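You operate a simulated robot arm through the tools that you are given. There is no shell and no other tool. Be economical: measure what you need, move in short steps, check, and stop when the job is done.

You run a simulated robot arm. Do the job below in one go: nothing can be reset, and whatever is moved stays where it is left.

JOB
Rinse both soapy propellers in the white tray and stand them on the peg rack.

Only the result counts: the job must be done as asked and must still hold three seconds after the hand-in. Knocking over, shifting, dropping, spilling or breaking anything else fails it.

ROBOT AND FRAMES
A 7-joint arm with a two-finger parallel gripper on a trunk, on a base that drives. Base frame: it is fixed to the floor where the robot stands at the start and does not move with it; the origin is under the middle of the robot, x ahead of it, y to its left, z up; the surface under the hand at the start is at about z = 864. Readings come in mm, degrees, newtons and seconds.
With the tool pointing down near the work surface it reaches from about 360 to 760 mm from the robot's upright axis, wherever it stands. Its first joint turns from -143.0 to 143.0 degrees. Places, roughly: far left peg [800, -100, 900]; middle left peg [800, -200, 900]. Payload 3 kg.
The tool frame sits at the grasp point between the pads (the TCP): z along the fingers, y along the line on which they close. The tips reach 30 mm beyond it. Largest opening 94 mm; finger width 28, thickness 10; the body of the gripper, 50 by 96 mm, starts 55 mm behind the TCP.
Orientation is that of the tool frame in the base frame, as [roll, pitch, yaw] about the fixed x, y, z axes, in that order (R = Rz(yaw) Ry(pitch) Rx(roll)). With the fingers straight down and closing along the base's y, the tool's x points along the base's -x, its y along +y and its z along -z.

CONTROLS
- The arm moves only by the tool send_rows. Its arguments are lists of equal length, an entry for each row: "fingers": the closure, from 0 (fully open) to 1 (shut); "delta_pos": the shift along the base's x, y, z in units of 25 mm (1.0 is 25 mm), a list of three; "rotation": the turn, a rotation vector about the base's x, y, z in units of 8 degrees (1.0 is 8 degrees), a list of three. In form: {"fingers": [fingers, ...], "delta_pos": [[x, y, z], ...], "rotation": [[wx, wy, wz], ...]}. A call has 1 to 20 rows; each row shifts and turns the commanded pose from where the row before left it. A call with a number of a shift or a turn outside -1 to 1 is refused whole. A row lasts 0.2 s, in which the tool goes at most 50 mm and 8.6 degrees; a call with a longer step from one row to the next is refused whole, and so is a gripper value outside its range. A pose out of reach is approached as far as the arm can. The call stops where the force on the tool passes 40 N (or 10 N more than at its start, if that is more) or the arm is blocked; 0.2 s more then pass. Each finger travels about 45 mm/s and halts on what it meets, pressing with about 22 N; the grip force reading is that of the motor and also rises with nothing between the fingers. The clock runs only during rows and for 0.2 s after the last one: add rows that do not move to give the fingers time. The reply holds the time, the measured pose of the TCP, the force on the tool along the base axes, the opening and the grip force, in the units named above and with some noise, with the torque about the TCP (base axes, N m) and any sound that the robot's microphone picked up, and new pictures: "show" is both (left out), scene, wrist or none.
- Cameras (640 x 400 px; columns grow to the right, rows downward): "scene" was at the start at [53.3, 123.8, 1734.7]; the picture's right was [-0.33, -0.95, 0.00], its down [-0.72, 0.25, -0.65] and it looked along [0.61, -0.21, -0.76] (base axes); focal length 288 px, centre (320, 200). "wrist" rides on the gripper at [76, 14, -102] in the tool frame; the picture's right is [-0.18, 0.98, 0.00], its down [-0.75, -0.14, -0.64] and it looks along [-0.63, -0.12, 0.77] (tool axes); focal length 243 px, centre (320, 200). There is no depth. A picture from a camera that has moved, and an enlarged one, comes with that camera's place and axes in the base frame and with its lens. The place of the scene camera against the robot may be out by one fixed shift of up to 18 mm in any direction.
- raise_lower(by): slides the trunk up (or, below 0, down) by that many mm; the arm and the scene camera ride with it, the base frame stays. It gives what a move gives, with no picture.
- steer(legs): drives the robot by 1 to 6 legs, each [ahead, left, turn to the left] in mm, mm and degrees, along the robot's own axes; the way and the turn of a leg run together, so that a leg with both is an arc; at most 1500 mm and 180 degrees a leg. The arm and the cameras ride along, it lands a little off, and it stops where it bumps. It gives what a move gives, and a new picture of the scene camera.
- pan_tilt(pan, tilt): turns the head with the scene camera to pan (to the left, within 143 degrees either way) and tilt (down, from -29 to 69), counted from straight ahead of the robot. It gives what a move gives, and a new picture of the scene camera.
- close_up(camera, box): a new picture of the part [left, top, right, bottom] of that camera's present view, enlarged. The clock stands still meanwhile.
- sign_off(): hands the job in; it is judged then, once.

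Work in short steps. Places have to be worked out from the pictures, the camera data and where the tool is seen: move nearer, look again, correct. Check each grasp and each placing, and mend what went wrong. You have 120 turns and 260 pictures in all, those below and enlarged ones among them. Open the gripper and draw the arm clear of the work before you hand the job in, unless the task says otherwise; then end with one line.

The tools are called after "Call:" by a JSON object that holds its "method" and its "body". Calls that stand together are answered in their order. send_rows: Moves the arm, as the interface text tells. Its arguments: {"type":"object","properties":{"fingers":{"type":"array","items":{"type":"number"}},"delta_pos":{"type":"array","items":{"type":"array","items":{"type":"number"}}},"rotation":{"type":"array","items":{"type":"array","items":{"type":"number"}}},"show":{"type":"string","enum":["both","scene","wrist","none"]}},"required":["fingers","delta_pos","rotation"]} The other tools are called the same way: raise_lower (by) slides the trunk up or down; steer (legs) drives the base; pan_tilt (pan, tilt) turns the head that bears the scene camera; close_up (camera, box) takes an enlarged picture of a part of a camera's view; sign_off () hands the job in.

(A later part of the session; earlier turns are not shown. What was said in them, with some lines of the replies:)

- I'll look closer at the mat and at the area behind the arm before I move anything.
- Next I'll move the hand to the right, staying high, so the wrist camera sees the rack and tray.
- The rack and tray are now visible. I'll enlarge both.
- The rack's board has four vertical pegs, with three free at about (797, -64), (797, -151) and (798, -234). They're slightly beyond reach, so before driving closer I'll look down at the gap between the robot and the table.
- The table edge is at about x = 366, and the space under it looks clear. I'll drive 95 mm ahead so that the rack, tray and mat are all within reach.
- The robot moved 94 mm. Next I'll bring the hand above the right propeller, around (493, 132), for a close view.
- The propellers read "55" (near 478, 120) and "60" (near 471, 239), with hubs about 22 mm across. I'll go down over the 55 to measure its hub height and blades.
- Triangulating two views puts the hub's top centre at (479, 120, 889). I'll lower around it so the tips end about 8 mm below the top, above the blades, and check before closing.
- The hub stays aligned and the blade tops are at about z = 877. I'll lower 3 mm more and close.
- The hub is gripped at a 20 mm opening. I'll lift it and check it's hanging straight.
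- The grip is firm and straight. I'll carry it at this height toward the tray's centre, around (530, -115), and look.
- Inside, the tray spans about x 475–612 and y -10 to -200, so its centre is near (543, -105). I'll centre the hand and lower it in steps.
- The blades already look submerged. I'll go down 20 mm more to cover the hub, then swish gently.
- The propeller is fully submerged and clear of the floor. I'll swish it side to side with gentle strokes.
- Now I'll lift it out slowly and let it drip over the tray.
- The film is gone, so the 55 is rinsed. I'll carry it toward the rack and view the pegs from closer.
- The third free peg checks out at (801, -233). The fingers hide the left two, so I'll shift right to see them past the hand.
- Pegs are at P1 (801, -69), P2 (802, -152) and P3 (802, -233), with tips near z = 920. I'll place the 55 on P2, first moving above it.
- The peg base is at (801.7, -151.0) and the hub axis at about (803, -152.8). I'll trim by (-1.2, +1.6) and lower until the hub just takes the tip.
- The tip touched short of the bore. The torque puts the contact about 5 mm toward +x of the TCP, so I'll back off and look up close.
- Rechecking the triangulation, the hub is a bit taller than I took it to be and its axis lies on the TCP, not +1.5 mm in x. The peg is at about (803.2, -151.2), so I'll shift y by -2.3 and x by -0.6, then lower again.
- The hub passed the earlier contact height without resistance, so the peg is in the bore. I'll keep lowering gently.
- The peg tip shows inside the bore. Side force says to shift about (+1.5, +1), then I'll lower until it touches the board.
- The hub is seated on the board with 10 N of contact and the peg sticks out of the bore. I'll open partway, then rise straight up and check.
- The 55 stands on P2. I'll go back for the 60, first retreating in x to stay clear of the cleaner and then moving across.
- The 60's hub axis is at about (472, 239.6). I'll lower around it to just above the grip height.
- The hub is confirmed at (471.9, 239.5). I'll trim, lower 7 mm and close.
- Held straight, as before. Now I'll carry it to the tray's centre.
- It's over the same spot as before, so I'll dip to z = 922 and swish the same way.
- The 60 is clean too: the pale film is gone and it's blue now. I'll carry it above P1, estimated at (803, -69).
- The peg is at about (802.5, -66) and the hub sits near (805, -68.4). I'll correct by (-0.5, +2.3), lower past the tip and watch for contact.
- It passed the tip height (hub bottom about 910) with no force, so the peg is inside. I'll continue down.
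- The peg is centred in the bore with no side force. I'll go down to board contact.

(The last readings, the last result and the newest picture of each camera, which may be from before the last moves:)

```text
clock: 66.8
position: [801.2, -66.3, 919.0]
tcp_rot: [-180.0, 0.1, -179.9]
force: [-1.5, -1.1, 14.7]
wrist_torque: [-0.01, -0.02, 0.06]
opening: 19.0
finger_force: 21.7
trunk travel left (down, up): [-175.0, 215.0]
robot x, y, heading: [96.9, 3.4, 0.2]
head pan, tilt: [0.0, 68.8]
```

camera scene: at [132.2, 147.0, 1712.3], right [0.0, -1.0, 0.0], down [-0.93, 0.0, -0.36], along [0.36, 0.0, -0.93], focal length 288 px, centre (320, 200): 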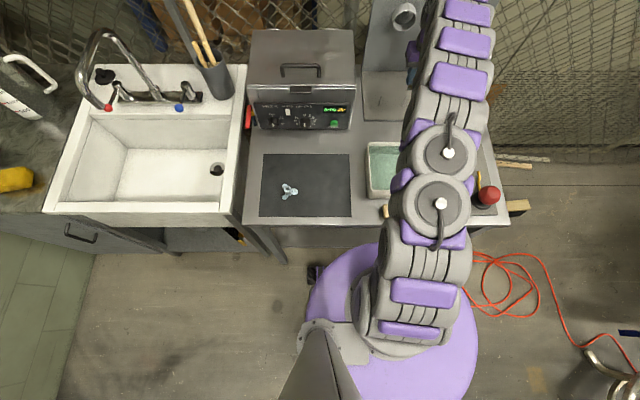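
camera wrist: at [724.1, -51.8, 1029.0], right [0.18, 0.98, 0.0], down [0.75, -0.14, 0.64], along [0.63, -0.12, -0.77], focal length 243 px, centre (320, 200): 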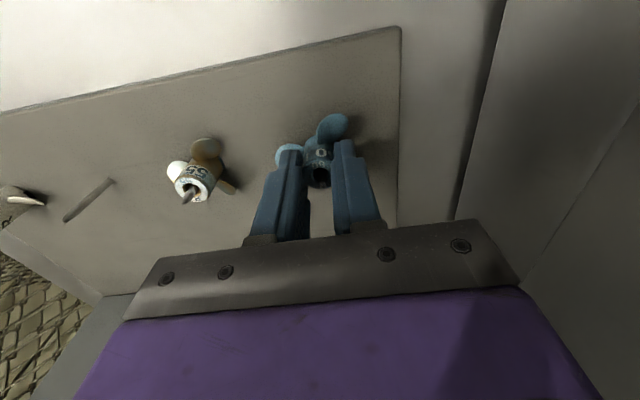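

It's seated on the board at 15 N. I'll open partway, rise straight up and check.

Call:
{"method": "send_rows", "body": {"fingers": [0.5, 0.5, 0.5, 0.5, 0.5, 0.5, 0.5, 0.5, 0.5], "delta_pos": [[0, 0, 0], [0, 0, 0], [0, 0, 0], [0, 0, 0.5], [0, 0, 0.9], [0, 0, 0.9], [0, 0, 0.9], [0, 0, 0.9], [0, 0, 0.6]], "rotation": [[0, 0, 0], [0, 0, 0], [0, 0, 0], [0, 0, 0], [0, 0, 0], [0, 0, 0], [0, 0, 0], [0, 0, 0], [0, 0, 0]], "show": "wrist"}}

Call:
{"method": "send_rows", "body": {"fingers": [0.5, 0.5, 0.5, 0.5, 0.5, 0.5, 0.5, 0.5, 0.5], "delta_pos": [[-1, 0, 0.9], [-1, 0, 0.9], [-1, 0, 0.9], [-1, 0, 0.9], [-1, 0, 0.5], [-1, 0, 0.5], [-1, 0, 0.5], [-1, 0, 0.5], [-1, 0, 0]], "rotation": [[0, 0, 0], [0, 0, 0], [0, 0, 0], [0, 0, 0], [0, 0, 0], [0, 0, 0], [0, 0, 0], [0, 0, 0], [0, 0, 0]], "show": "both"}}

Call:
{"method": "close_up", "body": {"camera": "wrist", "box": [200, 100, 440, 250]}}

Call:
{"method": "close_up", "body": {"camera": "scene", "box": [240, 40, 480, 230]}}

```text
clock: 68.8
position: [801.7, -67.4, 1034.8]
tcp_rot: [180.0, 0.0, -179.9]
force: [0.8, 0.4, -0.1]
wrist_torque: [-0.02, 0.01, 0.01]
opening: 47.0
finger_force: 0.0
trunk travel left (down, up): [-175.0, 215.0]
robot x, y, heading: [95.2, -0.9, 0.1]
head pan, tilt: [0.0, 68.8]
camera wrist: at [725.3, -52.3, 1136.9], right [0.18, 0.98, 0.0], down [0.75, -0.14, 0.64], along [0.63, -0.12, -0.77], focal length 243 px, centre (320, 200)
```

wrist: 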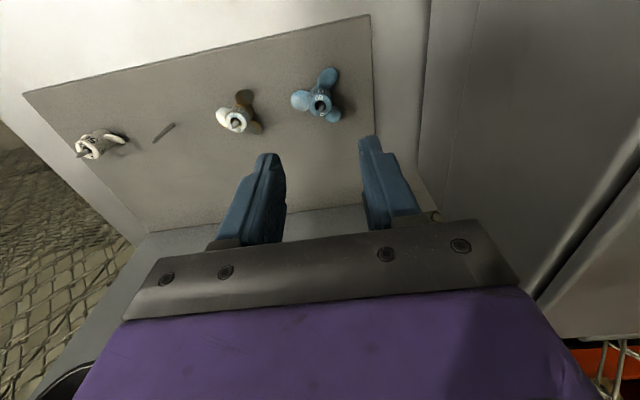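

```text
clock: 70.8
position: [578.5, -64.4, 1175.5]
tcp_rot: [-180.0, 0.1, -179.9]
force: [-0.2, 0.2, -0.1]
wrist_torque: [-0.02, 0.01, -0.01]
opening: 47.0
finger_force: 0.0
trunk travel left (down, up): [-175.0, 215.0]
robot x, y, heading: [95.1, 1.6, 0.3]
head pan, tilt: [0.0, 68.8]
camera scene: at [128.7, 148.0, 1712.3], right [0.0, -1.0, 0.0], down [-0.93, 0.0, -0.36], along [0.36, 0.0, -0.93], focal length 288 px, centre (320, 200)
camera wrist: at [500.6, -50.0, 1276.9], right [0.18, 0.98, 0.0], down [0.75, -0.14, 0.64], along [0.63, -0.12, -0.77], focal length 243 px, centre (320, 200)
```

scene: 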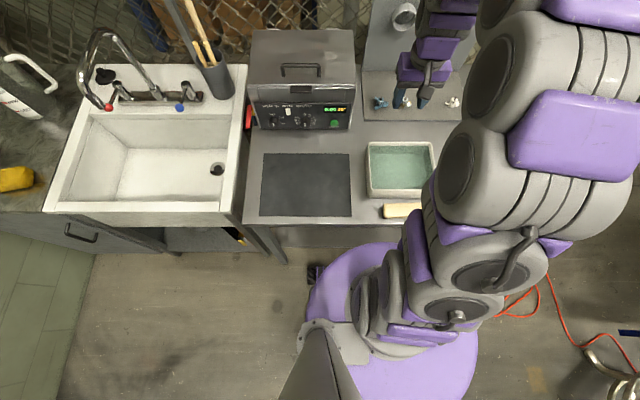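
wrist: 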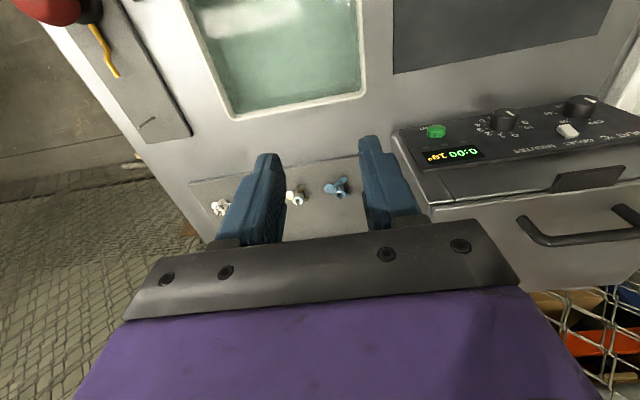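

```text
2.67 times, centred on (320, 175) of wrist
camera zoom: at [500.6, -50.0, 1276.9], right [0.18, 0.98, 0.0], down [0.75, -0.14, 0.64], along [0.63, -0.12, -0.77], focal length 647 px, centre (320, 267)
```

zoom: 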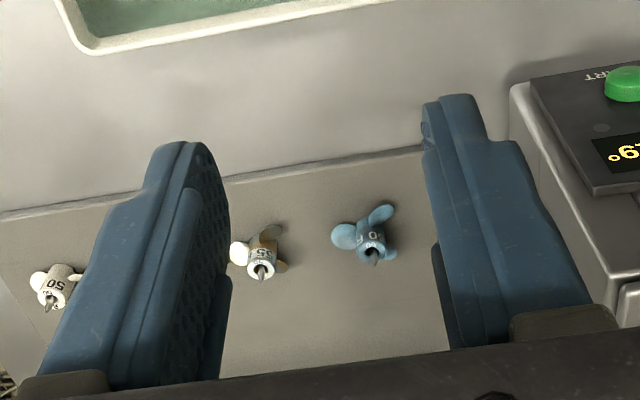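

```text
2.11 times, centred on (360, 135) of scene
camera zoom: at [128.7, 148.0, 1712.3], right [0.0, -1.0, 0.0], down [-0.93, 0.0, -0.36], along [0.36, 0.0, -0.93], focal length 607 px, centre (236, 337)
```

zoom: 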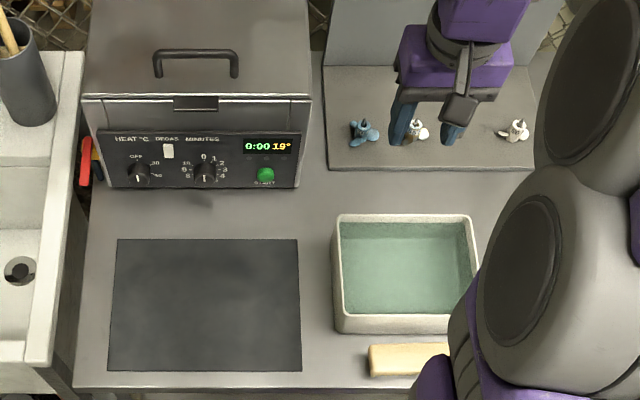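

Both propellers stand rinsed on their pegs, nothing else has moved, and the arm is clear. I'll open the gripper fully and hand in.

Call:
{"method": "send_rows", "body": {"fingers": [0, 0, 0, 0], "delta_pos": [[0, 0, 0], [0, 0, 0], [0, 0, 0], [0, 0, 0]], "rotation": [[0, 0, 0], [0, 0, 0], [0, 0, 0], [0, 0, 0]], "show": "none"}}

Call:
{"method": "sign_off", "body": {}}

```text
clock: 71.8
position: [577.5, -66.0, 1172.8]
tcp_rot: [-180.0, 0.0, -179.8]
force: [0.5, -0.1, -0.8]
wrist_torque: [0.02, 0.0, 0.05]
opening: 94.2
finger_force: 0.0
trunk travel left (down, up): [-175.0, 215.0]
robot x, y, heading: [95.3, -2.5, 0.0]
head pan, tilt: [0.0, 68.8]
```

```text
The job is handed in.
```

I rinsed both propellers in the white tray and stood them on the peg rack, the 60 on the far left peg and the 55 on the middle left peg.
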